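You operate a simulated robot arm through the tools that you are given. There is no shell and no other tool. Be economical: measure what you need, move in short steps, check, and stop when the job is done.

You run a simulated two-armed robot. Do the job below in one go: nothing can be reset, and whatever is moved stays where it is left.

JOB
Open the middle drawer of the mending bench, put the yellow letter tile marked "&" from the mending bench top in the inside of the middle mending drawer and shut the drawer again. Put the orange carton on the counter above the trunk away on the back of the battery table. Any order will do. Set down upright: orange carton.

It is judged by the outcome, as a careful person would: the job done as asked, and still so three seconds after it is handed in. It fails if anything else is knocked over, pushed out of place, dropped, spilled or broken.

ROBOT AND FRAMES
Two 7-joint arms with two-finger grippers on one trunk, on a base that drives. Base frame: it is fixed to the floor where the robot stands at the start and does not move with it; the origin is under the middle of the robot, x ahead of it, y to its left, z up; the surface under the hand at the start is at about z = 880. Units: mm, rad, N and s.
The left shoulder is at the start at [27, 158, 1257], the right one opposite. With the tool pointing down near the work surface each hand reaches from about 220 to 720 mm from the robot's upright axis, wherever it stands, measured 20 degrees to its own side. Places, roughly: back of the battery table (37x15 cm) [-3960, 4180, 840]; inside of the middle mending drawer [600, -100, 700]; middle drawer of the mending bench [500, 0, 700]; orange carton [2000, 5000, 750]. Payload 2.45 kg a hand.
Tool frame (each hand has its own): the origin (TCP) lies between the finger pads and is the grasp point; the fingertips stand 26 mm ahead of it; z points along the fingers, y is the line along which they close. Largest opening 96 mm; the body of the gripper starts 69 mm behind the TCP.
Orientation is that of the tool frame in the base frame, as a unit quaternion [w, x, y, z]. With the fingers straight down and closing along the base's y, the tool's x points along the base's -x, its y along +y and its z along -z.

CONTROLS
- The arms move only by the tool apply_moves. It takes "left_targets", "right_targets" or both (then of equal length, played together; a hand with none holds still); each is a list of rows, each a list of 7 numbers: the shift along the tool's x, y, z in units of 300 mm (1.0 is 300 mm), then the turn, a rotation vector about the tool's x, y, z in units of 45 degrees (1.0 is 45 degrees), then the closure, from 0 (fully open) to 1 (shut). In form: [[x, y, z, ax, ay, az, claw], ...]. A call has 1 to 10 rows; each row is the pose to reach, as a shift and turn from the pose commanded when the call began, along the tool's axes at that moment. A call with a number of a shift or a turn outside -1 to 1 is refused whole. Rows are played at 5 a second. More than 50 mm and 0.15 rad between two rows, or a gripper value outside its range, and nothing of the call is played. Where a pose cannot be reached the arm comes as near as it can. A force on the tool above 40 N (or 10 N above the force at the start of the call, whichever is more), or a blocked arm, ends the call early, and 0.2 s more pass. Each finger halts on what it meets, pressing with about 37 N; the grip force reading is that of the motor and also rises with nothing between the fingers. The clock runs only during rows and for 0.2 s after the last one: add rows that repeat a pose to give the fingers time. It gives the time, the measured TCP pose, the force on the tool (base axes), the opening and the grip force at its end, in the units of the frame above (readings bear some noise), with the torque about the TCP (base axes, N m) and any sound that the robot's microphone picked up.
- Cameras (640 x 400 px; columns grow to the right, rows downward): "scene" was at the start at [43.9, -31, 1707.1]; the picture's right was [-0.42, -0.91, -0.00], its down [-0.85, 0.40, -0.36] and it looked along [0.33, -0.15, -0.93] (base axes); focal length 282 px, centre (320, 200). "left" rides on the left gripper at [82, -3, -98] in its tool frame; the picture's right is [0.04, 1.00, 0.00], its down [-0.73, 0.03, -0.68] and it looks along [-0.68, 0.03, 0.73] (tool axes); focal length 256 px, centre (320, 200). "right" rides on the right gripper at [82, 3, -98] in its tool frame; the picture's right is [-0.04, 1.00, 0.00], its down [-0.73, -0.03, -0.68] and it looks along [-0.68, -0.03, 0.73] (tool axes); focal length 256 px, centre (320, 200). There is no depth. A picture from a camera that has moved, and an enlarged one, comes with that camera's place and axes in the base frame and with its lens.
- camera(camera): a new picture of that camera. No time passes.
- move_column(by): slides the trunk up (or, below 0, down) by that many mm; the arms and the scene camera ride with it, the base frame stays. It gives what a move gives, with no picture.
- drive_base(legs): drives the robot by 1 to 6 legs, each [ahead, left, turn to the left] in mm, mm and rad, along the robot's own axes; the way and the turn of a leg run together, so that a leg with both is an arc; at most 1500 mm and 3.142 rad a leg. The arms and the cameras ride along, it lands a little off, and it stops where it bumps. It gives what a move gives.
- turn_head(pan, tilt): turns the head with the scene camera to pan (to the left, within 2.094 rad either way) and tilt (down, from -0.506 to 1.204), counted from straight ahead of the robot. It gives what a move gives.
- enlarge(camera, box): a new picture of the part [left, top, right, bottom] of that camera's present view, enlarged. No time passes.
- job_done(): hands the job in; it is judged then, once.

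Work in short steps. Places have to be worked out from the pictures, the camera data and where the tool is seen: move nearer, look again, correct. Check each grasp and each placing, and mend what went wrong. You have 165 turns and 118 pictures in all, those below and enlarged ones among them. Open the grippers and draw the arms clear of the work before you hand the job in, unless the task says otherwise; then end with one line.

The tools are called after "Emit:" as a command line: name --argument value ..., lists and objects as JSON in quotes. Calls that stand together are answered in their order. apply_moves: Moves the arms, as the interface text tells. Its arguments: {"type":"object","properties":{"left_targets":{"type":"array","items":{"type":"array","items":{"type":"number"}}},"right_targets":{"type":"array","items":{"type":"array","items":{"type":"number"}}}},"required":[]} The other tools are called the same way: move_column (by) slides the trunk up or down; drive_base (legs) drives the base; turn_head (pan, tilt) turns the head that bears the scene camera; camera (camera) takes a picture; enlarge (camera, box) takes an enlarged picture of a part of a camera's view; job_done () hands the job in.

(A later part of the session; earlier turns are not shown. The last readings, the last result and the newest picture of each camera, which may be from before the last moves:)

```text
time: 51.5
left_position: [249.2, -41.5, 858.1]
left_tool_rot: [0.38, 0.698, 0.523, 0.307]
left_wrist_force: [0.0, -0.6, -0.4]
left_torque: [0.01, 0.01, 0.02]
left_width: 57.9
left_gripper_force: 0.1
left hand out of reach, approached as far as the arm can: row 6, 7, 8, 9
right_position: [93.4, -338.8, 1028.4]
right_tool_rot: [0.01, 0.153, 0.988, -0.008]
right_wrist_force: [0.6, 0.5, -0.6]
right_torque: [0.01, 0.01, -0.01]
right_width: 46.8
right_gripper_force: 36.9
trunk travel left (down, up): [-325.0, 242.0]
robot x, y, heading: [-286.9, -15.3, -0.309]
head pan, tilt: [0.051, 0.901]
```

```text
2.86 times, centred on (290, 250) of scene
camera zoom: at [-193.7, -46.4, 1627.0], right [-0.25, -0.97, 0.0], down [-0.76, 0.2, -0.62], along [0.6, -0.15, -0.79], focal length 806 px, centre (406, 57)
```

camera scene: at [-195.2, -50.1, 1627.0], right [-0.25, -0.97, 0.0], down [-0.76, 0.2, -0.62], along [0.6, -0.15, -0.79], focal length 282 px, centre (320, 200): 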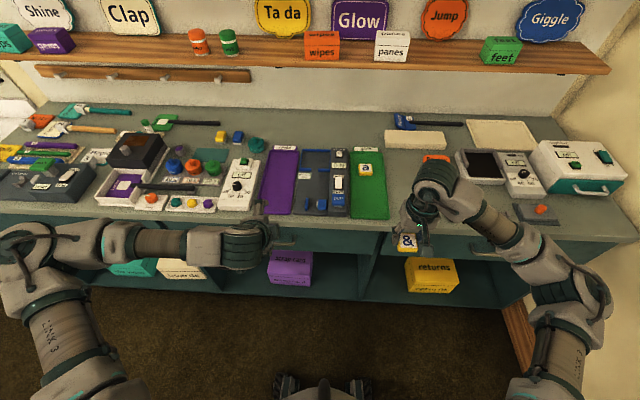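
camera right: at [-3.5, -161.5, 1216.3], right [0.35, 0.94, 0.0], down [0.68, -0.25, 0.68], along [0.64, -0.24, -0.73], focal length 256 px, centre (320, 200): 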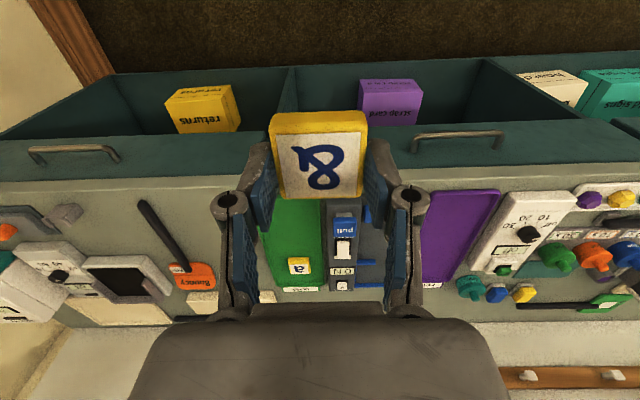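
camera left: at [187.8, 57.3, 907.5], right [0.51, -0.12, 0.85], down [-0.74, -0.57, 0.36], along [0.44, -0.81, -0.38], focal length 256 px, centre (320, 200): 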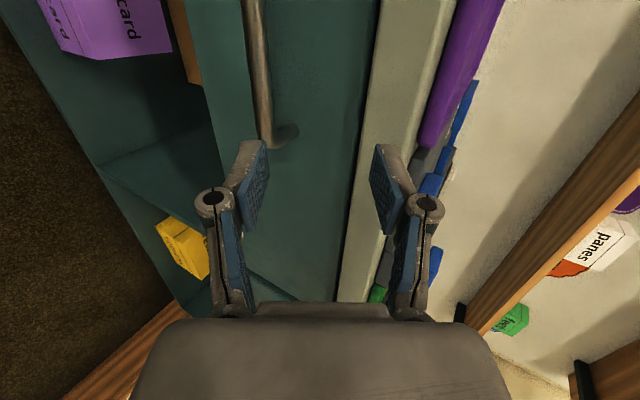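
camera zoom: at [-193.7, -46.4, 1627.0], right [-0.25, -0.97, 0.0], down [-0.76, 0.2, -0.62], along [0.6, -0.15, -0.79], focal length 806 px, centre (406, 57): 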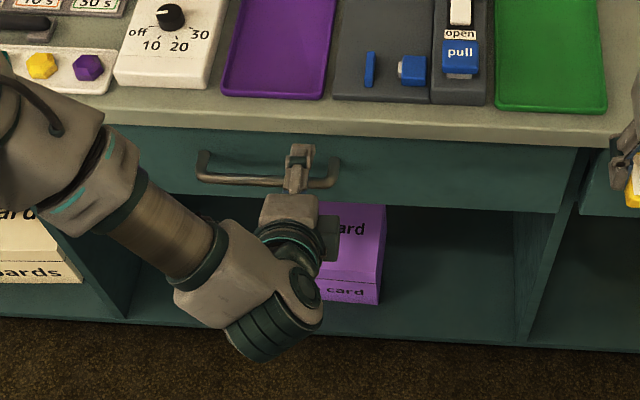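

The limit is the arm joints, but orientation is right. I'll use base and trunk for the final alignment: back 21 mm, left 54 mm, trunk down 66 mm.

Emit:
drive_base --legs '[[-25, 54, 0]]'

Emit:
move_column --by -66

Emit:
camera --camera "left"

Emit:
enlarge --camera "scene" --box '[180, 180, 400, 320]'

```text
time: 52.5
left_position: [236.0, -4.7, 857.4]
left_tool_rot: [0.377, 0.702, 0.518, 0.311]
left_wrist_force: [-0.5, -0.6, -0.2]
left_torque: [0.09, 0.02, 0.1]
left_width: 57.7
left_gripper_force: 0.1
right_position: [79.6, -304.5, 1024.7]
right_tool_rot: [0.01, 0.155, 0.988, -0.001]
right_wrist_force: [-1.0, -0.5, 0.1]
right_torque: [0.05, 0.01, 0.0]
right_width: 46.7
right_gripper_force: 36.7
trunk travel left (down, up): [-325.0, 242.0]
robot x, y, heading: [-297.6, 36.7, -0.309]
head pan, tilt: [0.051, 0.901]
```

```text
time: 53.6
left_position: [227.8, -17.8, 795.9]
left_tool_rot: [0.377, 0.702, 0.515, 0.316]
left_wrist_force: [-0.5, -1.9, 1.1]
left_torque: [0.07, -0.01, 0.09]
left_width: 57.7
left_gripper_force: 0.1
right_position: [71.3, -319.5, 959.2]
right_tool_rot: [0.013, 0.157, 0.988, 0.004]
right_wrist_force: [-0.9, -1.2, -0.6]
right_torque: [0.16, -0.04, -0.02]
right_width: 46.7
right_gripper_force: 36.8
trunk travel left (down, up): [-259.0, 308.0]
robot x, y, heading: [-297.0, 32.7, -0.303]
head pan, tilt: [0.051, 0.901]
```

```text
88 pictures are left
camera left: at [166.5, 81.3, 849.2], right [0.5, -0.15, 0.86], down [-0.75, -0.57, 0.33], along [0.44, -0.81, -0.39], focal length 256 px, centre (320, 200)
```

left: 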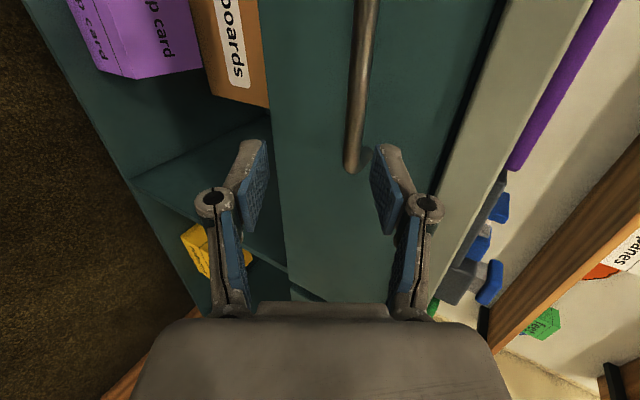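

```text
2.86 times, centred on (290, 250) of scene
camera zoom: at [-176.9, -37.7, 1559.6], right [-0.26, -0.97, -0.02], down [-0.76, 0.21, -0.62], along [0.6, -0.14, -0.79], focal length 806 px, centre (406, 57)
```

zoom: 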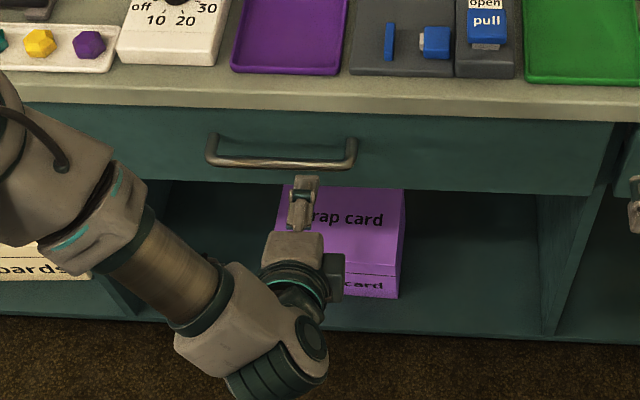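

The bar is about 60–70 mm ahead and between the fingers (z 784 against hand 796). I'll advance with the base by 48 mm.

Emit:
drive_base --legs '[[48, 15, 0]]'

Emit:
camera --camera "left"

Emit:
enlarge --camera "scene" --box '[200, 180, 380, 300]'

```text
time: 54.5
left_position: [277.7, -15.4, 796.4]
left_tool_rot: [0.377, 0.703, 0.514, 0.315]
left_wrist_force: [0.0, -2.0, 0.6]
left_torque: [0.05, 0.05, 0.09]
left_width: 57.6
left_gripper_force: 0.1
right_position: [119.5, -316.4, 957.5]
right_tool_rot: [0.012, 0.157, 0.988, 0.003]
right_wrist_force: [-0.3, -2.2, -0.8]
right_torque: [0.15, -0.02, 0.01]
right_width: 46.7
right_gripper_force: 37.4
trunk travel left (down, up): [-259.0, 308.0]
robot x, y, heading: [-250.0, 32.9, -0.305]
head pan, tilt: [0.051, 0.901]
```

```text
86 pictures are left
camera left: at [216.6, 83.3, 848.5], right [0.5, -0.15, 0.86], down [-0.75, -0.57, 0.34], along [0.44, -0.81, -0.39], focal length 256 px, centre (320, 200)
```

left: 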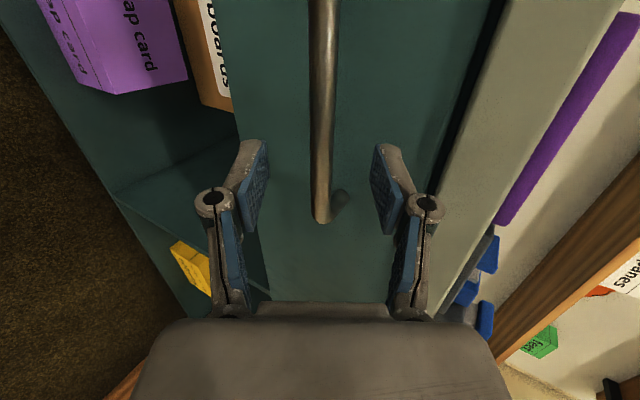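

```text
3.33 times, centred on (290, 240) of scene
camera zoom: at [-127.6, -34.0, 1559.7], right [-0.25, -0.97, -0.02], down [-0.76, 0.21, -0.62], along [0.6, -0.14, -0.79], focal length 941 px, centre (420, 67)
```

zoom: 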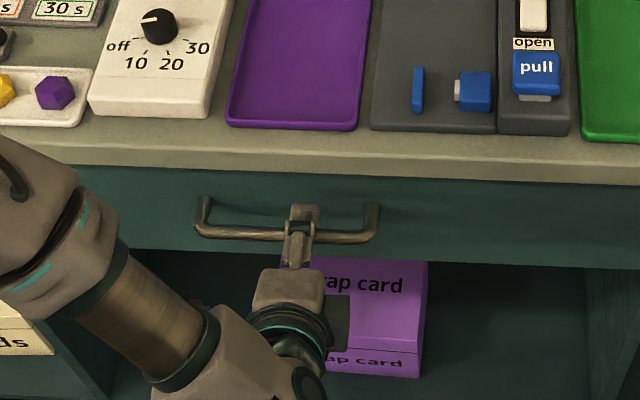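

The bar is at fingertip depth and centred. I'll go another 12 mm in, then close.

Emit:
drive_base --legs '[[12, 0, 0]]'

Emit:
apply_moves --left_targets '[[0, 0, 0, 0, 0, 0, 0.6], [0, 0, 0, 0, 0, 0, 0.8], [0, 0, 0, 0, 0, 0, 1], [0, 0, 0, 0, 0, 0, 1], [0, 0, 0, 0, 0, 0, 1]]'

Emit:
camera --camera "left"

```text
time: 55.2
left_position: [286.6, -17.4, 797.9]
left_tool_rot: [0.38, 0.701, 0.515, 0.314]
left_wrist_force: [-0.1, 0.6, -1.1]
left_torque: [-0.01, 0.02, 0.01]
left_width: 57.8
left_gripper_force: 0.1
right_position: [128.4, -318.9, 962.0]
right_tool_rot: [0.013, 0.157, 0.988, 0.0]
right_wrist_force: [0.0, -0.9, -0.8]
right_torque: [0.01, -0.06, -0.01]
right_width: 46.7
right_gripper_force: 36.5
trunk travel left (down, up): [-259.0, 308.0]
robot x, y, heading: [-239.6, 24.3, -0.312]
head pan, tilt: [0.051, 0.901]
```

```text
time: 56.4
left_position: [285.1, -10.6, 799.1]
left_tool_rot: [0.388, 0.7, 0.515, 0.307]
left_wrist_force: [-20.5, -3.9, 18.6]
left_torque: [-0.35, 0.12, -0.34]
left_width: 0.1
left_gripper_force: 28.5
right_position: [127.5, -306.3, 967.2]
right_tool_rot: [0.016, 0.157, 0.987, -0.007]
right_wrist_force: [0.1, -0.9, 0.4]
right_torque: [-0.02, 0.03, -0.03]
right_width: 46.7
right_gripper_force: 36.9
trunk travel left (down, up): [-259.0, 308.0]
robot x, y, heading: [-240.1, 26.2, -0.312]
head pan, tilt: [0.051, 0.901]
```

```text
84 pictures are left
camera left: at [223.8, 89.8, 849.8], right [0.49, -0.13, 0.86], down [-0.76, -0.55, 0.35], along [0.43, -0.82, -0.37], focal length 256 px, centre (320, 200)
```

left: 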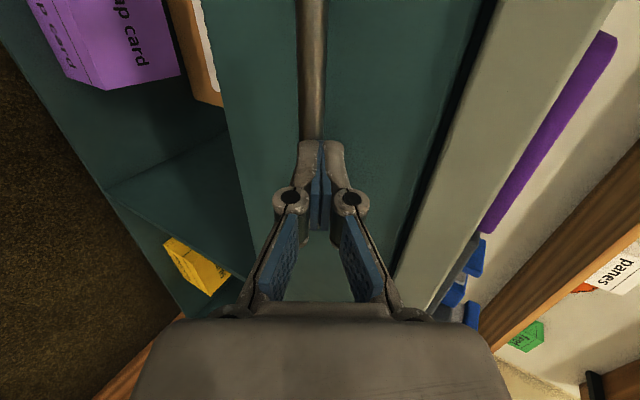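

The fingers closed in front of the bar and slipped off. I'll reopen, lower about 6 mm and go 12 mm deeper.

Emit:
apply_moves --left_targets '[[0, 0, 0, 0, 0, 0, 0.7], [0, 0, 0, 0, 0, 0, 0.4], [0, 0, 0, 0, 0, 0, 0.4], [0, 0, 0, 0, 0, 0, 0.4]]'

Emit:
move_column --by -7

Emit:
drive_base --legs '[[13, 0, 0]]'

Emit:
camera --camera "left"

Emit:
enlarge --camera "scene" --box '[240, 200, 360, 280]'

```text
time: 57.4
left_position: [287.0, -9.5, 797.2]
left_tool_rot: [0.383, 0.7, 0.517, 0.31]
left_wrist_force: [-0.2, 0.2, 0.6]
left_torque: [-0.02, -0.02, -0.01]
left_width: 57.8
left_gripper_force: 0.0
right_position: [130.5, -308.0, 964.2]
right_tool_rot: [0.013, 0.157, 0.988, -0.007]
right_wrist_force: [0.3, -0.6, 0.9]
right_torque: [0.03, 0.0, 0.0]
right_width: 46.6
right_gripper_force: 36.5
trunk travel left (down, up): [-259.0, 308.0]
robot x, y, heading: [-241.5, 22.9, -0.309]
head pan, tilt: [0.051, 0.901]
```

```text
time: 58.0
left_position: [287.4, -7.4, 790.7]
left_tool_rot: [0.383, 0.699, 0.518, 0.31]
left_wrist_force: [0.1, -0.4, -0.1]
left_torque: [-0.01, 0.02, -0.01]
left_width: 57.7
left_gripper_force: 0.1
right_position: [129.5, -307.8, 958.4]
right_tool_rot: [0.014, 0.158, 0.987, -0.007]
right_wrist_force: [-1.0, -0.3, -0.7]
right_torque: [0.0, 0.0, 0.02]
right_width: 46.8
right_gripper_force: 37.0
trunk travel left (down, up): [-252.0, 315.0]
robot x, y, heading: [-239.1, 26.5, -0.307]
head pan, tilt: [0.051, 0.901]
```

```text
time: 58.8
left_position: [299.3, -12.7, 790.3]
left_tool_rot: [0.385, 0.699, 0.518, 0.31]
left_wrist_force: [-0.8, -0.2, 0.2]
left_torque: [-0.02, -0.03, 0.01]
left_width: 57.7
left_gripper_force: 0.1
right_position: [140.9, -311.4, 958.2]
right_tool_rot: [0.014, 0.158, 0.987, -0.007]
right_wrist_force: [0.4, 0.6, -0.6]
right_torque: [0.03, 0.07, 0.02]
right_width: 46.5
right_gripper_force: 36.5
trunk travel left (down, up): [-252.0, 315.0]
robot x, y, heading: [-228.6, 23.1, -0.311]
head pan, tilt: [0.051, 0.901]
```

```text
83 pictures are left
camera left: at [237.6, 87.7, 841.4], right [0.5, -0.13, 0.86], down [-0.75, -0.56, 0.35], along [0.44, -0.82, -0.38], focal length 256 px, centre (320, 200)
```

left: 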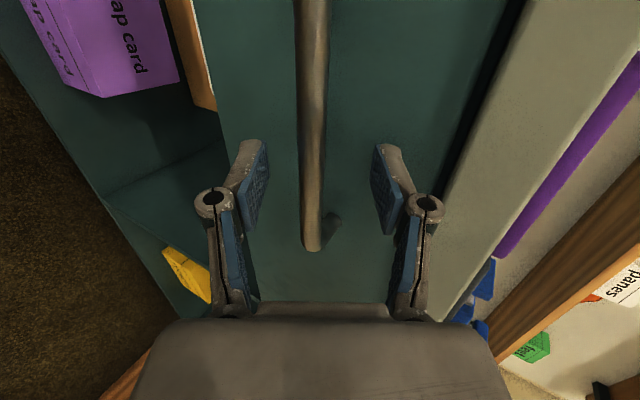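

```text
5.00 times, centred on (300, 240) of scene
camera zoom: at [-92.8, -19.5, 1552.8], right [-0.25, -0.97, 0.0], down [-0.76, 0.2, -0.62], along [0.6, -0.16, -0.79], focal length 1411 px, centre (420, 0)
```

zoom: 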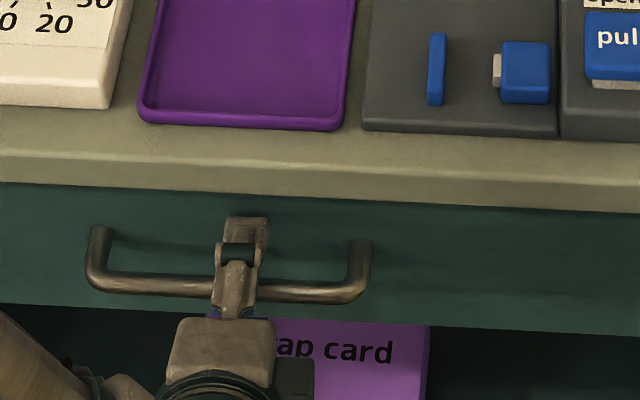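

The upper finger is now clearly past the bar. I'll close.

Emit:
apply_moves --left_targets '[[0, 0, 0, 0, 0, 0, 0.6], [0, 0, 0, 0, 0, 0, 0.8], [0, 0, 0, 0, 0, 0, 1], [0, 0, 0, 0, 0, 0, 1], [0, 0, 0, 0, 0, 0, 1]]'

Emit:
camera --camera "left"

```text
time: 60.0
left_position: [295.5, -10.1, 789.2]
left_tool_rot: [0.382, 0.701, 0.518, 0.308]
left_wrist_force: [-21.7, 2.1, -27.6]
left_torque: [-0.38, 0.81, 0.85]
left_width: 13.6
left_gripper_force: 40.0
right_position: [139.4, -310.1, 958.6]
right_tool_rot: [0.014, 0.156, 0.988, -0.007]
right_wrist_force: [-0.7, -0.2, 0.4]
right_torque: [0.0, 0.01, 0.03]
right_width: 46.9
right_gripper_force: 36.9
trunk travel left (down, up): [-252.0, 315.0]
robot x, y, heading: [-229.1, 21.5, -0.31]
head pan, tilt: [0.051, 0.901]
```

```text
81 pictures are left
camera left: at [234.0, 89.1, 840.2], right [0.5, -0.13, 0.85], down [-0.75, -0.56, 0.35], along [0.44, -0.81, -0.38], focal length 256 px, centre (320, 200)
```

left: 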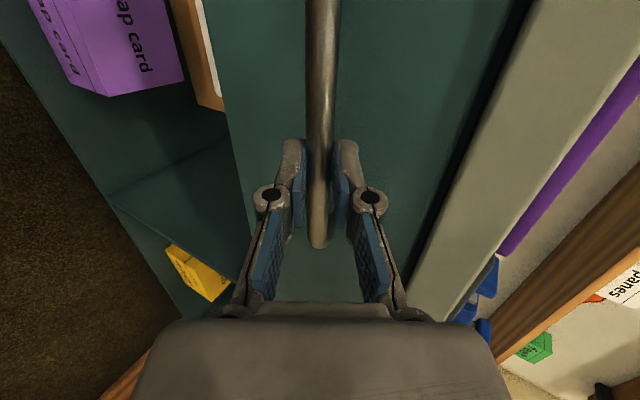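

Bar gripped (13.6 mm). I'll pull with the base backward, a short bit first.

Emit:
drive_base --legs '[[-80, 0, 0]]'

Emit:
camera --camera "scene"

```text
time: 61.0
left_position: [224.3, 12.5, 790.8]
left_tool_rot: [0.379, 0.702, 0.519, 0.307]
left_wrist_force: [-3.1, -0.9, -45.9]
left_torque: [-0.71, 0.97, 0.11]
left_width: 13.6
left_gripper_force: 39.8
right_position: [68.2, -287.7, 966.1]
right_tool_rot: [0.022, 0.157, 0.987, -0.008]
right_wrist_force: [0.1, -0.2, 0.5]
right_torque: [-0.02, -0.06, 0.05]
right_width: 46.4
right_gripper_force: 37.0
trunk travel left (down, up): [-252.0, 315.0]
robot x, y, heading: [-284.9, 43.6, -0.306]
head pan, tilt: [0.051, 0.901]
stopped in leg 1: the force on the tool passed its limit at 48 N (the readings are from after the stop); the commanded pose is now the measured one
```

```text
80 pictures are left
camera scene: at [-148.5, -1.6, 1551.7], right [-0.25, -0.97, 0.0], down [-0.76, 0.2, -0.62], along [0.6, -0.16, -0.79], focal length 282 px, centre (320, 200)
```

scene: 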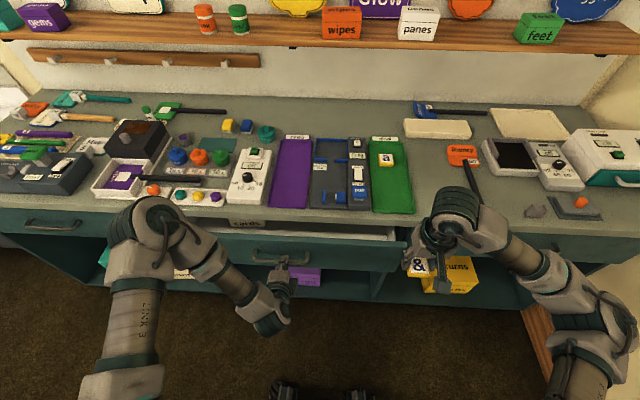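

The drawer slides. The load is mostly vertical, with the hand riding high, so I'll relieve it by lowering the trunk 5 mm and continue pulling.

Emit:
move_column --by -6

Emit:
drive_base --legs '[[-80, 0, 0]]'

```text
time: 61.6
left_position: [229.3, 12.4, 790.0]
left_tool_rot: [0.387, 0.697, 0.517, 0.311]
left_wrist_force: [-0.9, 1.7, -22.3]
left_torque: [-0.66, 0.59, 0.3]
left_width: 13.4
left_gripper_force: 39.4
right_position: [69.9, -289.4, 959.1]
right_tool_rot: [0.021, 0.157, 0.987, -0.007]
right_wrist_force: [0.6, -1.2, -0.5]
right_torque: [-0.02, 0.02, 0.02]
right_width: 46.9
right_gripper_force: 37.0
trunk travel left (down, up): [-246.0, 321.0]
robot x, y, heading: [-286.8, 42.5, -0.301]
head pan, tilt: [0.051, 0.901]
```

```text
time: 62.6
left_position: [154.1, 35.7, 790.1]
left_tool_rot: [0.387, 0.697, 0.518, 0.311]
left_wrist_force: [0.8, 3.6, -18.2]
left_torque: [-0.54, 0.3, 0.65]
left_width: 13.5
left_gripper_force: 40.1
right_position: [-4.4, -263.2, 959.4]
right_tool_rot: [0.021, 0.156, 0.987, -0.008]
right_wrist_force: [-0.1, -0.9, -0.7]
right_torque: [0.02, -0.04, 0.04]
right_width: 46.8
right_gripper_force: 37.3
trunk travel left (down, up): [-246.0, 321.0]
robot x, y, heading: [-359.6, 63.5, -0.306]
head pan, tilt: [0.051, 0.901]
```

It runs smoothly. I'll pull once more.

Emit:
drive_base --legs '[[-75, 0, 0]]'

Emit:
camera --camera "scene"

Emit:
camera --camera "right"

```text
time: 63.6
left_position: [80.5, 60.5, 789.4]
left_tool_rot: [0.386, 0.697, 0.519, 0.311]
left_wrist_force: [0.5, 0.8, -34.7]
left_torque: [-0.38, 0.63, 0.76]
left_width: 13.6
left_gripper_force: 39.9
right_position: [-78.0, -238.5, 960.9]
right_tool_rot: [0.022, 0.156, 0.987, -0.009]
right_wrist_force: [0.3, -0.2, 0.6]
right_torque: [0.01, -0.02, 0.02]
right_width: 46.6
right_gripper_force: 37.0
trunk travel left (down, up): [-246.0, 321.0]
robot x, y, heading: [-432.9, 85.1, -0.311]
head pan, tilt: [0.051, 0.901]
```

```text
79 pictures are left
camera scene: at [-286.2, 44.5, 1545.4], right [-0.25, -0.97, 0.0], down [-0.76, 0.2, -0.62], along [0.59, -0.16, -0.79], focal length 282 px, centre (320, 200)
```

scene: 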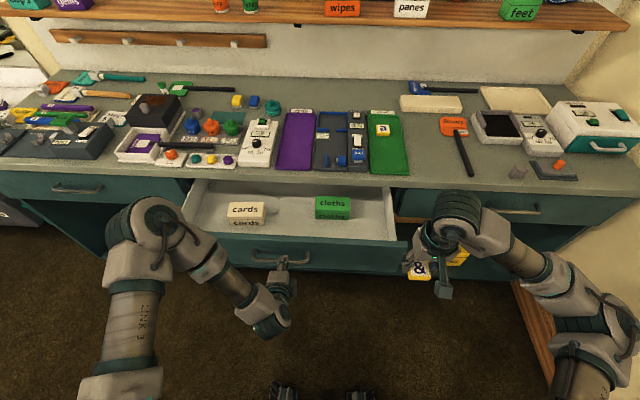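

```text
78 pictures are left
camera right: at [-158.8, -209.0, 1054.6], right [0.35, 0.94, -0.01], down [0.66, -0.24, 0.71], along [0.67, -0.25, -0.7], focal length 256 px, centre (320, 200)
```

right: 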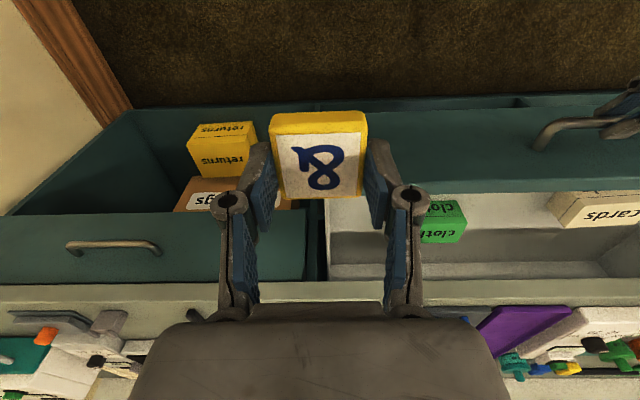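

The drawer is open about 215 mm, with "cards" and "cloths" boxes inside and free space at the right of "cloths". I'll move the right hand over that space at about (143,-223), keeping high.

Emit:
apply_moves --right_targets '[[-0.11, 0.046, 0, 0, 0, 0, 1], [-0.22, 0.092, -0.01, 0, 0, 0, 1], [-0.34, 0.138, -0.02, 0, 0, 0, 1], [-0.46, 0.184, -0.03, 0, 0, 0, 1], [-0.57, 0.23, -0.037, 0, 0, 0, 1], [-0.685, 0.276, -0.037, 0, 0, 0, 1], [-0.685, 0.276, -0.037, 0, 0, 0, 1]]'

Emit:
camera --camera "right"

Emit:
camera --camera "scene"

```text
time: 65.2
left_position: [76.8, 61.6, 790.1]
left_tool_rot: [0.385, 0.698, 0.519, 0.309]
left_wrist_force: [0.4, -1.5, -42.9]
left_torque: [-0.68, 0.92, 0.05]
left_width: 13.5
left_gripper_force: 40.2
right_position: [139.7, -223.9, 982.9]
right_tool_rot: [0.024, 0.157, 0.987, -0.01]
right_wrist_force: [-0.3, 0.7, 0.2]
right_torque: [0.0, -0.04, -0.05]
right_width: 46.6
right_gripper_force: 37.3
trunk travel left (down, up): [-246.0, 321.0]
robot x, y, heading: [-428.1, 85.6, -0.309]
head pan, tilt: [0.051, 0.901]
```

```text
77 pictures are left
camera right: at [58.6, -192.7, 1075.8], right [0.35, 0.94, -0.01], down [0.66, -0.24, 0.72], along [0.67, -0.25, -0.7], focal length 256 px, centre (320, 200)
```

right: 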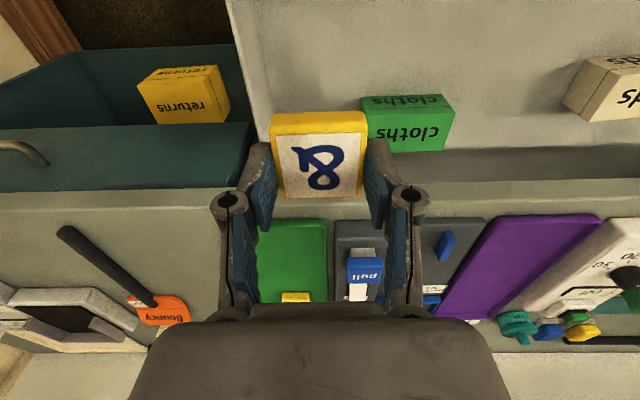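

```text
76 pictures are left
camera scene: at [-281.9, 44.5, 1545.0], right [-0.25, -0.97, 0.0], down [-0.76, 0.2, -0.61], along [0.59, -0.16, -0.79], focal length 282 px, centre (320, 200)
```

scene: 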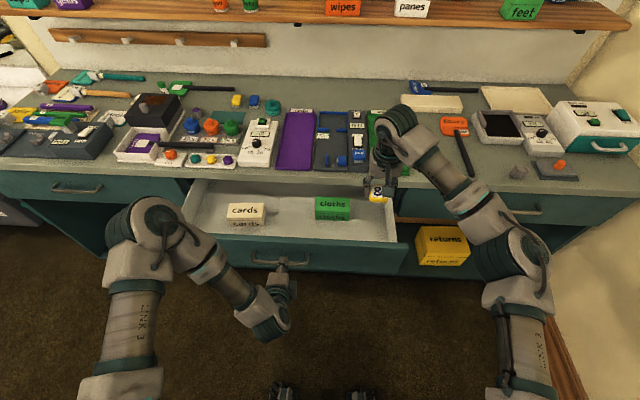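

The position over the free space is good. I'll release the left grip on the handle, since it's loaded vertically, and lower the tile.

Emit:
apply_moves --left_targets '[[0, 0, 0, 0, 0, 0, 0.8], [0, 0, 0, 0, 0, 0, 0.5], [0, 0, 0, 0, 0, 0, 0.4], [0, 0, 0, 0, 0, 0, 0.4]]'

Emit:
apply_moves --right_targets '[[0, 0, 0.12, 0, 0, 0, 1], [0, 0, 0.24, 0, 0, 0, 1], [0, 0, 0.36, 0, 0, 0, 1], [0, 0, 0.48, 0, 0, 0, 1], [0, 0, 0.58, 0, 0, 0, 1], [0, 0, 0.58, 0, 0, 0, 1]]'

Emit:
camera --camera "right"

Emit:
camera --camera "scene"

```text
time: 66.2
left_position: [75.3, 60.4, 794.3]
left_tool_rot: [0.388, 0.696, 0.516, 0.314]
left_wrist_force: [0.5, -0.8, -0.3]
left_torque: [0.02, -0.01, 0.01]
left_width: 57.5
left_gripper_force: 0.0
right_position: [135.6, -222.6, 984.2]
right_tool_rot: [0.025, 0.157, 0.987, -0.01]
right_wrist_force: [-0.4, 0.3, 0.3]
right_torque: [0.01, -0.02, -0.01]
right_width: 46.7
right_gripper_force: 37.1
trunk travel left (down, up): [-246.0, 321.0]
robot x, y, heading: [-428.2, 88.0, -0.313]
head pan, tilt: [0.051, 0.901]
```

```text
time: 67.6
left_position: [75.9, 60.1, 795.8]
left_tool_rot: [0.388, 0.696, 0.517, 0.313]
left_wrist_force: [0.1, 0.6, -1.0]
left_torque: [0.0, 0.01, 0.06]
left_width: 57.6
left_gripper_force: 0.1
right_position: [145.3, -227.2, 811.1]
right_tool_rot: [0.026, 0.157, 0.987, -0.008]
right_wrist_force: [0.7, 0.2, -1.3]
right_torque: [0.0, 0.0, 0.0]
right_width: 46.5
right_gripper_force: 36.6
trunk travel left (down, up): [-246.0, 321.0]
robot x, y, heading: [-428.6, 88.7, -0.311]
head pan, tilt: [0.051, 0.901]
```

```text
75 pictures are left
camera right: at [64.0, -195.7, 904.7], right [0.35, 0.94, -0.01], down [0.65, -0.24, 0.72], along [0.67, -0.25, -0.7], focal length 256 px, centre (320, 200)
```

right: 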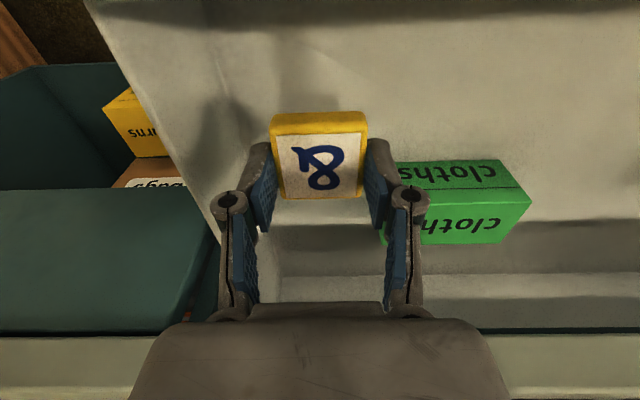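

```text
74 pictures are left
camera scene: at [-290.2, 44.5, 1546.2], right [-0.25, -0.97, 0.0], down [-0.76, 0.2, -0.62], along [0.6, -0.16, -0.79], focal length 282 px, centre (320, 200)
```

scene: 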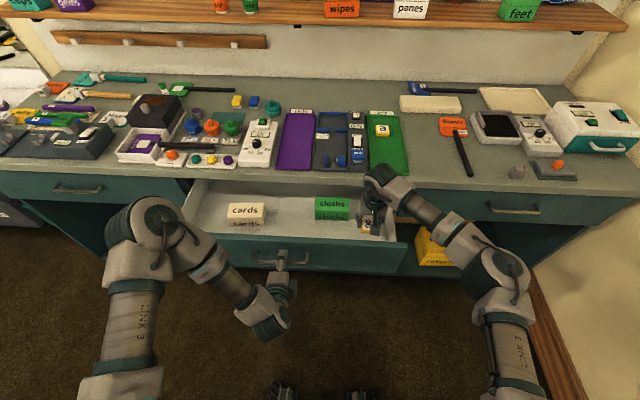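

Clear of everything. I'll descend until contact with the drawer floor.

Emit:
apply_moves --right_targets '[[0, 0, 0.04, 0, 0, 0, 1], [0, 0, 0.07, 0, 0, 0, 1], [0, 0, 0.1, 0, 0, 0, 1], [0, 0, 0.125, 0, 0, 0, 1], [0, 0, 0.15, 0, 0, 0, 1], [0, 0, 0.17, 0, 0, 0, 1]]'

Emit:
camera --camera "right"

```text
time: 69.0
left_position: [75.2, 60.3, 794.8]
left_tool_rot: [0.388, 0.696, 0.517, 0.314]
left_wrist_force: [-0.7, 0.1, -0.7]
left_torque: [0.0, 0.01, -0.01]
left_width: 57.6
left_gripper_force: 0.1
right_position: [147.1, -228.1, 759.8]
right_tool_rot: [0.025, 0.156, 0.987, -0.008]
right_wrist_force: [0.0, -0.2, -0.3]
right_torque: [0.0, 0.01, 0.03]
right_width: 46.7
right_gripper_force: 37.4
trunk travel left (down, up): [-246.0, 321.0]
robot x, y, heading: [-429.7, 91.1, -0.309]
head pan, tilt: [0.051, 0.901]
```

```text
73 pictures are left
camera right: at [66.5, -198.2, 853.1], right [0.35, 0.94, -0.01], down [0.66, -0.24, 0.72], along [0.67, -0.25, -0.7], focal length 256 px, centre (320, 200)
```

right: 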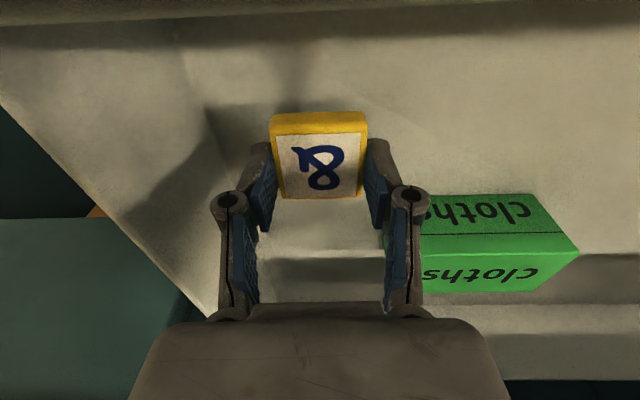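

Still free. I'll continue down in small steps.

Emit:
apply_moves --right_targets '[[0, 0, 0.025, 0, 0, 0, 1], [0, 0, 0.05, 0, 0, 0, 1], [0, 0, 0.075, 0, 0, 0, 1], [0, 0, 0.1, 0, 0, 0, 1], [0, 0, 0.125, 0, 0, 0, 1], [0, 0, 0.15, 0, 0, 0, 1], [0, 0, 0.17, 0, 0, 0, 1]]'

Emit:
camera --camera "right"

```text
time: 69.7
left_position: [74.4, 61.2, 796.3]
left_tool_rot: [0.388, 0.695, 0.517, 0.314]
left_wrist_force: [-0.5, 0.6, 0.6]
left_torque: [-0.01, -0.01, -0.02]
left_width: 57.4
left_gripper_force: 0.0
right_position: [150.9, -230.2, 754.8]
right_tool_rot: [0.031, 0.157, 0.987, -0.007]
right_wrist_force: [0.1, -3.4, 20.9]
right_torque: [0.7, 1.89, 0.27]
right_width: 46.6
right_gripper_force: 36.8
trunk travel left (down, up): [-246.0, 321.0]
robot x, y, heading: [-428.4, 88.4, -0.303]
head pan, tilt: [0.051, 0.901]
stopped in row 3 (right hand): the force on the tool passed its limit at 47 N (the readings are from after the stop); the commanded pose is now the measured one
```

```text
72 pictures are left
camera right: at [68.4, -198.7, 847.5], right [0.35, 0.94, 0.0], down [0.65, -0.24, 0.72], along [0.68, -0.25, -0.69], focal length 256 px, centre (320, 200)
```

right: 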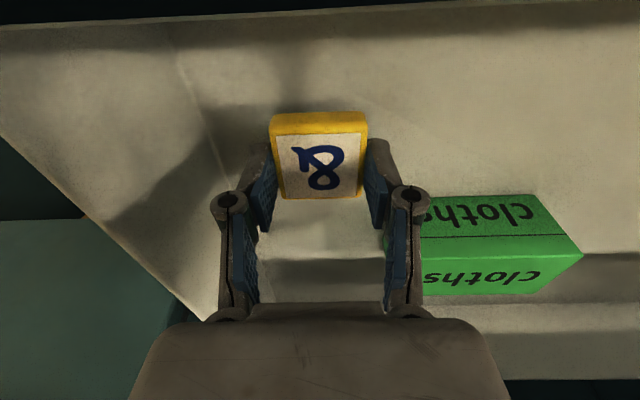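

The torque shows the contact is about 95 mm toward me: the wrist camera touched the drawer's front edge, not the floor. I'll lift slightly, shift 38 mm forward, and descend again.

Emit:
apply_moves --right_targets '[[0, 0, -0.05, 0, 0, 0, 1], [-0.065, 0, -0.05, 0, 0, 0, 1], [-0.127, 0, -0.05, 0, 0, 0, 1], [-0.127, 0, -0.05, 0, 0, 0, 1]]'

Emit:
apply_moves --right_targets '[[0, 0, 0.03, 0, 0, 0, 1], [0, 0, 0.055, 0, 0, 0, 1], [0, 0, 0.075, 0, 0, 0, 1], [0, 0, 0.095, 0, 0, 0, 1], [0, 0, 0.115, 0, 0, 0, 1], [0, 0, 0.135, 0, 0, 0, 1], [0, 0, 0.155, 0, 0, 0, 1]]'

Emit:
camera --camera "right"

```text
time: 70.7
left_position: [74.0, 61.1, 796.1]
left_tool_rot: [0.389, 0.696, 0.516, 0.313]
left_wrist_force: [0.0, -0.3, 0.7]
left_torque: [-0.04, -0.01, 0.02]
left_width: 57.8
left_gripper_force: 0.0
right_position: [184.7, -239.9, 770.7]
right_tool_rot: [0.03, 0.157, 0.987, -0.008]
right_wrist_force: [0.1, -1.1, -0.3]
right_torque: [-0.01, -0.02, 0.01]
right_width: 46.6
right_gripper_force: 37.3
trunk travel left (down, up): [-246.0, 321.0]
robot x, y, heading: [-428.8, 85.6, -0.307]
head pan, tilt: [0.051, 0.901]
```

```text
time: 72.3
left_position: [72.8, 62.2, 797.7]
left_tool_rot: [0.391, 0.695, 0.516, 0.314]
left_wrist_force: [-0.6, -0.3, 0.9]
left_torque: [-0.03, 0.01, -0.03]
left_width: 57.5
left_gripper_force: 0.2
right_position: [189.1, -241.3, 727.7]
right_tool_rot: [0.032, 0.157, 0.987, -0.008]
right_wrist_force: [0.9, -2.7, 10.8]
right_torque: [0.17, 0.22, 0.07]
right_width: 46.7
right_gripper_force: 37.8
trunk travel left (down, up): [-246.0, 321.0]
robot x, y, heading: [-432.0, 84.5, -0.302]
head pan, tilt: [0.051, 0.901]
```

```text
71 pictures are left
camera right: at [106.8, -210.9, 818.3], right [0.35, 0.94, 0.0], down [0.65, -0.24, 0.73], along [0.68, -0.25, -0.69], focal length 256 px, centre (320, 200)
```

right: 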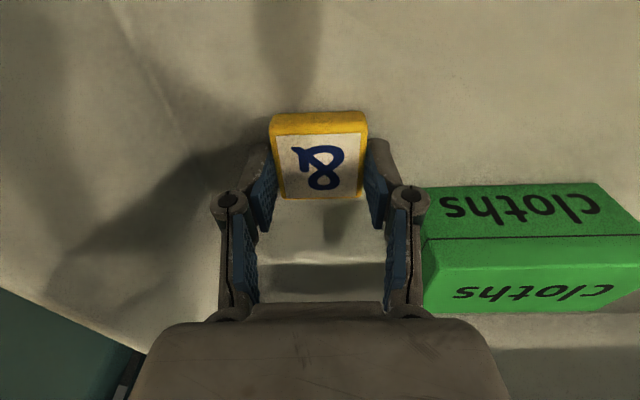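

The tile is on the drawer floor (10.8 N, offset small). I'll release slightly and lift.

Emit:
apply_moves --right_targets '[[0, 0, 0, 0, 0, 0, 0.45], [0, 0, 0, 0, 0, 0, 0.38], [0, 0, 0, 0, 0, 0, 0.38], [0, 0, -0.06, 0, 0, 0, 0.38], [0, 0, -0.16, 0, 0, 0, 0.38], [0, 0, -0.3, 0, 0, 0, 0.38], [0, 0, -0.45, 0, 0, 0, 0.38], [0, 0, -0.6, 0, 0, 0, 0.38], [0, 0, -0.75, 0, 0, 0, 0.38], [0, 0, -0.9, 0, 0, 0, 0.38]]'

Emit:
camera --camera "right"

Emit:
camera --camera "scene"

Emit:
camera --camera "left"

```text
time: 74.5
left_position: [74.6, 60.4, 797.5]
left_tool_rot: [0.39, 0.695, 0.516, 0.313]
left_wrist_force: [1.0, -0.3, 0.6]
left_torque: [0.0, -0.04, 0.03]
left_width: 57.7
left_gripper_force: 0.0
right_position: [173.3, -234.0, 994.8]
right_tool_rot: [0.031, 0.157, 0.987, -0.008]
right_wrist_force: [-0.7, -0.2, -0.2]
right_torque: [0.0, -0.04, 0.0]
right_width: 59.8
right_gripper_force: 0.1
trunk travel left (down, up): [-246.0, 321.0]
robot x, y, heading: [-429.4, 89.6, -0.304]
head pan, tilt: [0.051, 0.901]
```

```text
70 pictures are left
camera right: at [90.5, -202.4, 1087.3], right [0.35, 0.94, 0.0], down [0.65, -0.24, 0.72], along [0.68, -0.25, -0.69], focal length 256 px, centre (320, 200)
```

right: 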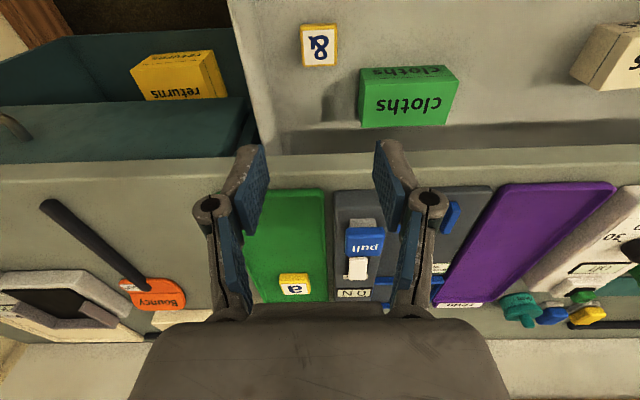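

```text
69 pictures are left
camera scene: at [-290.4, 45.5, 1546.3], right [-0.25, -0.97, 0.0], down [-0.76, 0.2, -0.62], along [0.6, -0.16, -0.79], focal length 282 px, centre (320, 200)
```

scene: 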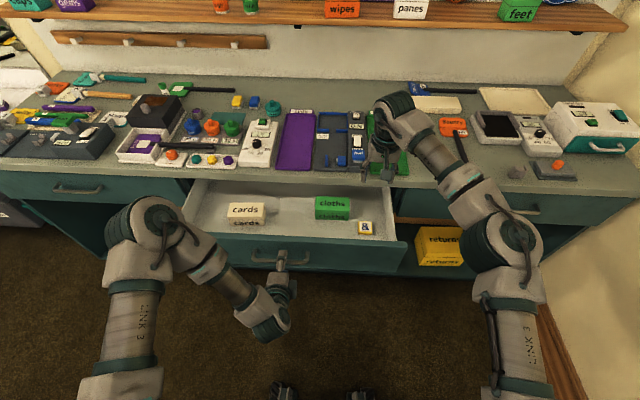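

```text
68 pictures are left
camera left: at [11.1, 161.7, 845.6], right [0.48, -0.12, 0.87], down [-0.75, -0.56, 0.34], along [0.45, -0.82, -0.37], focal length 256 px, centre (320, 200)
```

left: 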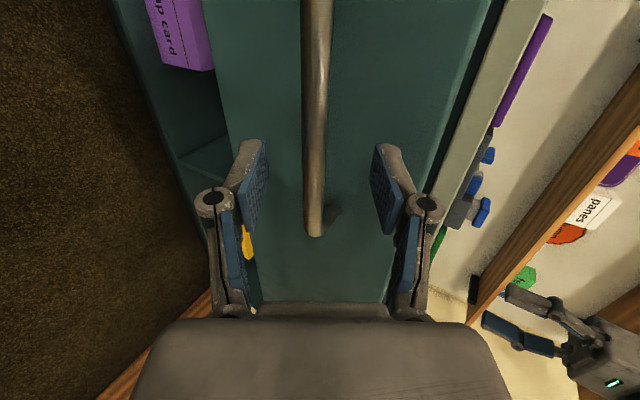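

The tile lies in the drawer. I'll retract the right hand, then push the drawer shut by driving forward with the left fingers straddling the bar.

Emit:
apply_moves --right_targets '[[0.13, 0, 0, 0, 0, 0, 0.38], [0.26, 0, -0.05, 0, 0, 0, 0.38], [0.39, 0, -0.1, 0, 0, 0, 0.38], [0.52, 0, -0.1, 0, 0, 0, 0.38], [0.65, 0, -0.1, 0, 0, 0, 0.38], [0.75, 0, -0.1, 0, 0, 0, 0.38], [0.75, 0, -0.1, 0, 0, 0, 0.38]]'

Emit:
drive_base --legs '[[150, 0, -0.004]]'

Emit:
camera --camera "scene"

```text
time: 76.1
left_position: [73.6, 61.3, 796.8]
left_tool_rot: [0.389, 0.696, 0.515, 0.315]
left_wrist_force: [0.4, -0.3, 0.4]
left_torque: [0.02, 0.0, 0.03]
left_width: 57.8
left_gripper_force: 0.0
right_position: [-43.1, -167.2, 1011.9]
right_tool_rot: [0.03, 0.158, 0.987, -0.008]
right_wrist_force: [0.1, -0.3, -0.8]
right_torque: [-0.03, 0.03, 0.01]
right_width: 59.5
right_gripper_force: 0.1
trunk travel left (down, up): [-246.0, 321.0]
robot x, y, heading: [-432.0, 85.5, -0.308]
head pan, tilt: [0.051, 0.901]
```

```text
time: 77.5
left_position: [216.8, 13.4, 796.8]
left_tool_rot: [0.39, 0.696, 0.515, 0.314]
left_wrist_force: [0.9, -0.6, 0.0]
left_torque: [0.02, -0.02, 0.01]
left_width: 57.5
left_gripper_force: 0.0
right_position: [98.7, -212.7, 1011.4]
right_tool_rot: [0.03, 0.159, 0.987, -0.008]
right_wrist_force: [1.0, -0.1, 0.6]
right_torque: [0.0, 0.02, 0.0]
right_width: 59.8
right_gripper_force: 0.0
trunk travel left (down, up): [-246.0, 321.0]
robot x, y, heading: [-286.8, 44.7, -0.313]
head pan, tilt: [0.051, 0.901]
```

```text
67 pictures are left
camera scene: at [-148.6, -1.8, 1546.4], right [-0.26, -0.97, 0.0], down [-0.76, 0.2, -0.62], along [0.6, -0.16, -0.79], focal length 282 px, centre (320, 200)
```

scene: 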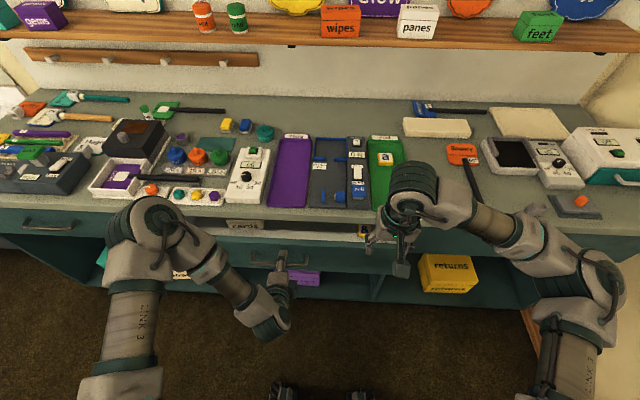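

The drawer is closing. I'll continue with 70 mm, then small pushes.

Emit:
drive_base --legs '[[70, 0, 0]]'

Emit:
drive_base --legs '[[12, 0, 0]]'

Emit:
drive_base --legs '[[12, 0, 0]]'

Emit:
camera --camera "scene"

```text
time: 78.5
left_position: [279.7, -7.4, 798.7]
left_tool_rot: [0.391, 0.696, 0.514, 0.314]
left_wrist_force: [0.1, -1.2, -0.5]
left_torque: [0.03, 0.02, -0.01]
left_width: 57.5
left_gripper_force: 0.2
right_position: [160.9, -233.3, 1012.3]
right_tool_rot: [0.032, 0.159, 0.987, -0.008]
right_wrist_force: [0.7, -0.2, -0.3]
right_torque: [0.01, 0.03, -0.03]
right_width: 59.8
right_gripper_force: 0.1
trunk travel left (down, up): [-246.0, 321.0]
robot x, y, heading: [-224.5, 25.5, -0.308]
head pan, tilt: [0.051, 0.901]
```

```text
time: 79.2
left_position: [288.3, -9.5, 800.9]
left_tool_rot: [0.392, 0.695, 0.514, 0.314]
left_wrist_force: [0.1, -0.1, 0.6]
left_torque: [0.0, -0.03, -0.01]
left_width: 57.5
left_gripper_force: 0.0
right_position: [168.2, -235.8, 1015.3]
right_tool_rot: [0.034, 0.161, 0.986, -0.008]
right_wrist_force: [0.2, 0.9, 0.4]
right_torque: [0.0, -0.01, -0.01]
right_width: 59.5
right_gripper_force: 0.1
trunk travel left (down, up): [-246.0, 321.0]
robot x, y, heading: [-212.0, 16.4, -0.312]
head pan, tilt: [0.051, 0.901]
```

```text
time: 80.0
left_position: [295.8, -12.7, 802.9]
left_tool_rot: [0.395, 0.694, 0.513, 0.315]
left_wrist_force: [1.0, 0.1, -0.3]
left_torque: [0.0, -0.04, -0.02]
left_width: 57.8
left_gripper_force: 0.1
right_position: [175.0, -238.8, 1017.2]
right_tool_rot: [0.036, 0.16, 0.986, -0.008]
right_wrist_force: [-0.3, 0.1, -0.3]
right_torque: [0.0, -0.02, 0.02]
right_width: 59.5
right_gripper_force: 0.0
trunk travel left (down, up): [-246.0, 321.0]
robot x, y, heading: [-199.6, 14.5, -0.31]
head pan, tilt: [0.051, 0.901]
```

```text
66 pictures are left
camera scene: at [-62.8, -29.5, 1546.6], right [-0.26, -0.97, 0.0], down [-0.76, 0.2, -0.62], along [0.6, -0.16, -0.79], focal length 282 px, centre (320, 200)
```

scene: 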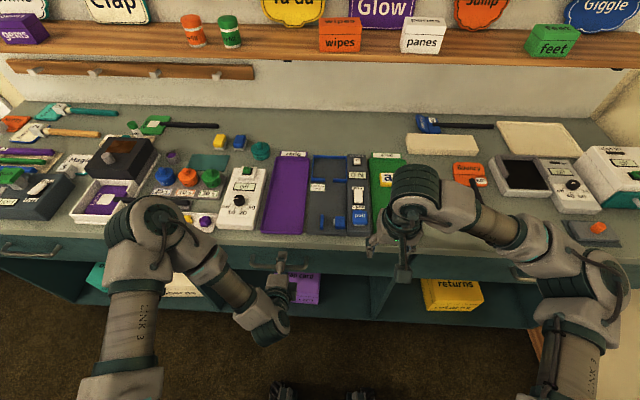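

The hand moves less than the base, so something is contacting, possibly the arm. I'll inspect closely.

Emit:
enlarge --camera "scene" --box '[190, 200, 430, 350]'

Emit:
camera --camera "left"

Emit:
camera --camera "right"

```text
2.67 times, centred on (310, 275) of scene
camera zoom: at [-62.8, -29.5, 1546.6], right [-0.26, -0.97, 0.0], down [-0.76, 0.2, -0.62], along [0.6, -0.16, -0.79], focal length 752 px, centre (347, 0)
```

zoom: 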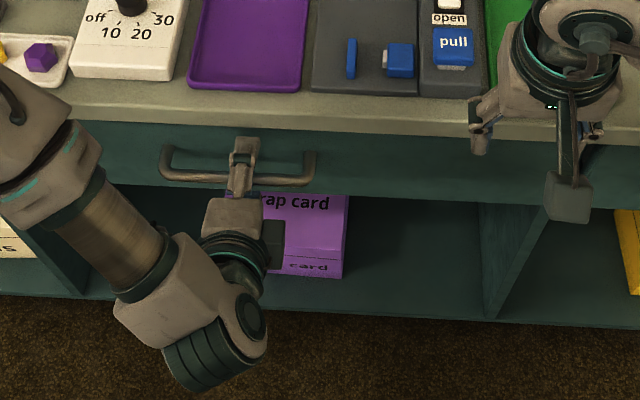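

```text
64 pictures are left
camera left: at [233.3, 87.7, 850.7], right [0.47, -0.12, 0.87], down [-0.76, -0.56, 0.33], along [0.45, -0.82, -0.36], focal length 256 px, centre (320, 200)
```

left: 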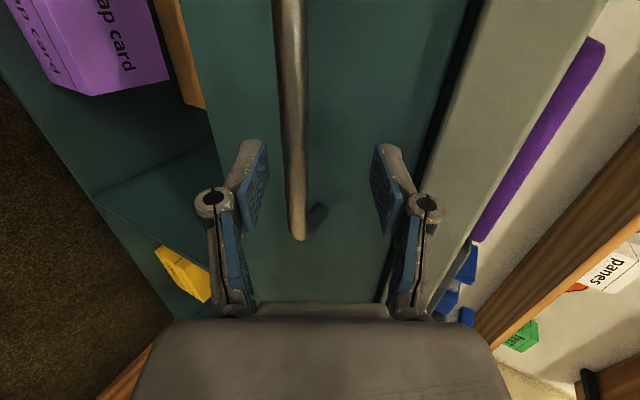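

```text
63 pictures are left
camera right: at [92.8, -207.0, 1108.5], right [0.35, 0.94, 0.0], down [0.64, -0.24, 0.73], along [0.68, -0.26, -0.68], focal length 256 px, centre (320, 200)
```

right: 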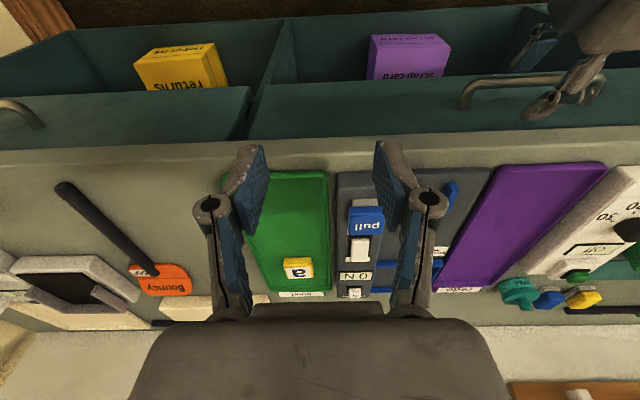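

The drawer looks nearly or fully shut (bar at about the same place as initially). I'll push a bit more until real force shows.

Emit:
drive_base --legs '[[10, 0, 0]]'

Emit:
drive_base --legs '[[10, 0, 0]]'

Emit:
camera --camera "left"

```text
time: 80.7
left_position: [303.8, -15.7, 804.7]
left_tool_rot: [0.395, 0.693, 0.513, 0.317]
left_wrist_force: [-2.8, 2.2, 2.0]
left_torque: [-0.09, -0.14, -0.05]
left_width: 58.1
left_gripper_force: 0.4
right_position: [182.7, -241.7, 1019.3]
right_tool_rot: [0.038, 0.16, 0.986, -0.009]
right_wrist_force: [-0.8, -0.7, -0.5]
right_torque: [0.03, -0.02, 0.02]
right_width: 59.4
right_gripper_force: 0.0
trunk travel left (down, up): [-246.0, 321.0]
robot x, y, heading: [-189.8, 11.7, -0.312]
head pan, tilt: [0.051, 0.901]
```

```text
time: 81.5
left_position: [310.3, -16.9, 804.9]
left_tool_rot: [0.394, 0.694, 0.512, 0.317]
left_wrist_force: [-0.1, 0.0, -6.4]
left_torque: [-0.07, -0.07, -0.02]
left_width: 61.1
left_gripper_force: 0.3
right_position: [189.8, -243.7, 1019.9]
right_tool_rot: [0.038, 0.161, 0.986, -0.009]
right_wrist_force: [0.5, 0.1, 0.1]
right_torque: [0.02, -0.03, -0.02]
right_width: 59.6
right_gripper_force: 0.1
trunk travel left (down, up): [-246.0, 321.0]
robot x, y, heading: [-183.6, 6.4, -0.307]
head pan, tilt: [0.051, 0.901]
```

```text
62 pictures are left
camera left: at [247.8, 83.2, 852.2], right [0.47, -0.12, 0.87], down [-0.76, -0.56, 0.33], along [0.45, -0.82, -0.36], focal length 256 px, centre (320, 200)
```

left: 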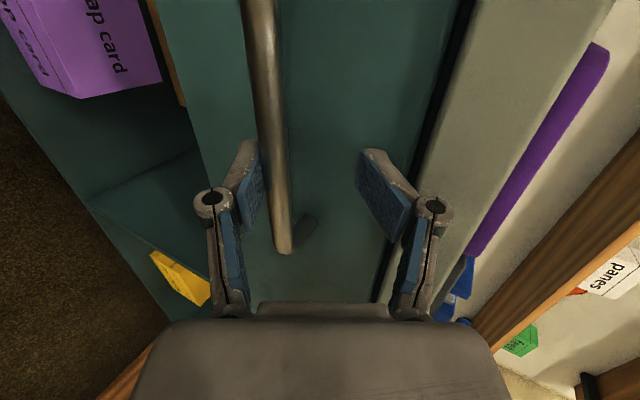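

The finger is now being bent by the front while the bar stays still, so the drawer is against its stop. I'll back away straight and verify.

Emit:
drive_base --legs '[[-250, 0, 0]]'

Emit:
camera --camera "scene"

Emit:
camera --camera "right"

```text
time: 83.3
left_position: [72.0, 58.3, 807.5]
left_tool_rot: [0.396, 0.693, 0.511, 0.317]
left_wrist_force: [-0.3, 0.7, -0.2]
left_torque: [0.04, 0.03, 0.0]
left_width: 57.7
left_gripper_force: 0.1
right_position: [-49.4, -166.0, 1021.4]
right_tool_rot: [0.041, 0.161, 0.986, -0.01]
right_wrist_force: [-0.3, -0.2, -0.7]
right_torque: [0.0, 0.02, 0.01]
right_width: 59.4
right_gripper_force: 0.1
trunk travel left (down, up): [-246.0, 321.0]
robot x, y, heading: [-415.4, 82.1, -0.312]
head pan, tilt: [0.051, 0.901]
```

```text
61 pictures are left
camera scene: at [-276.7, 39.3, 1546.2], right [-0.26, -0.97, 0.0], down [-0.76, 0.2, -0.62], along [0.6, -0.16, -0.79], focal length 282 px, centre (320, 200)
```

scene: 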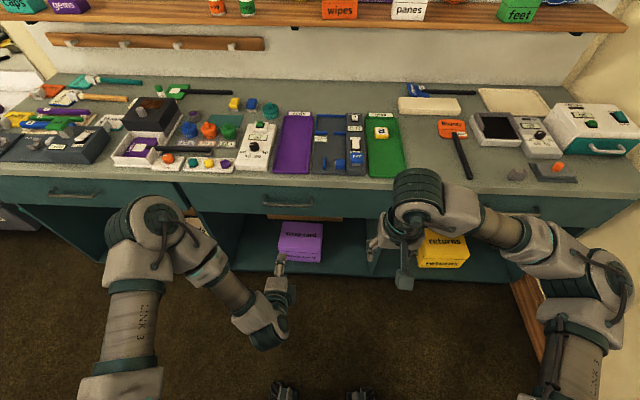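

```text
60 pictures are left
camera right: at [-133.3, -134.6, 1112.1], right [0.35, 0.94, 0.0], down [0.63, -0.24, 0.74], along [0.69, -0.26, -0.68], focal length 256 px, centre (320, 200)
```

right: 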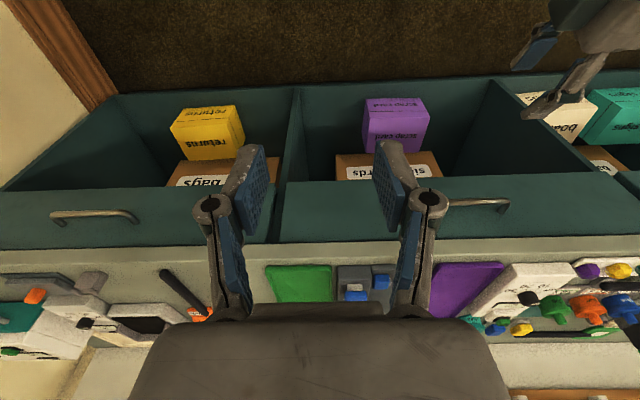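

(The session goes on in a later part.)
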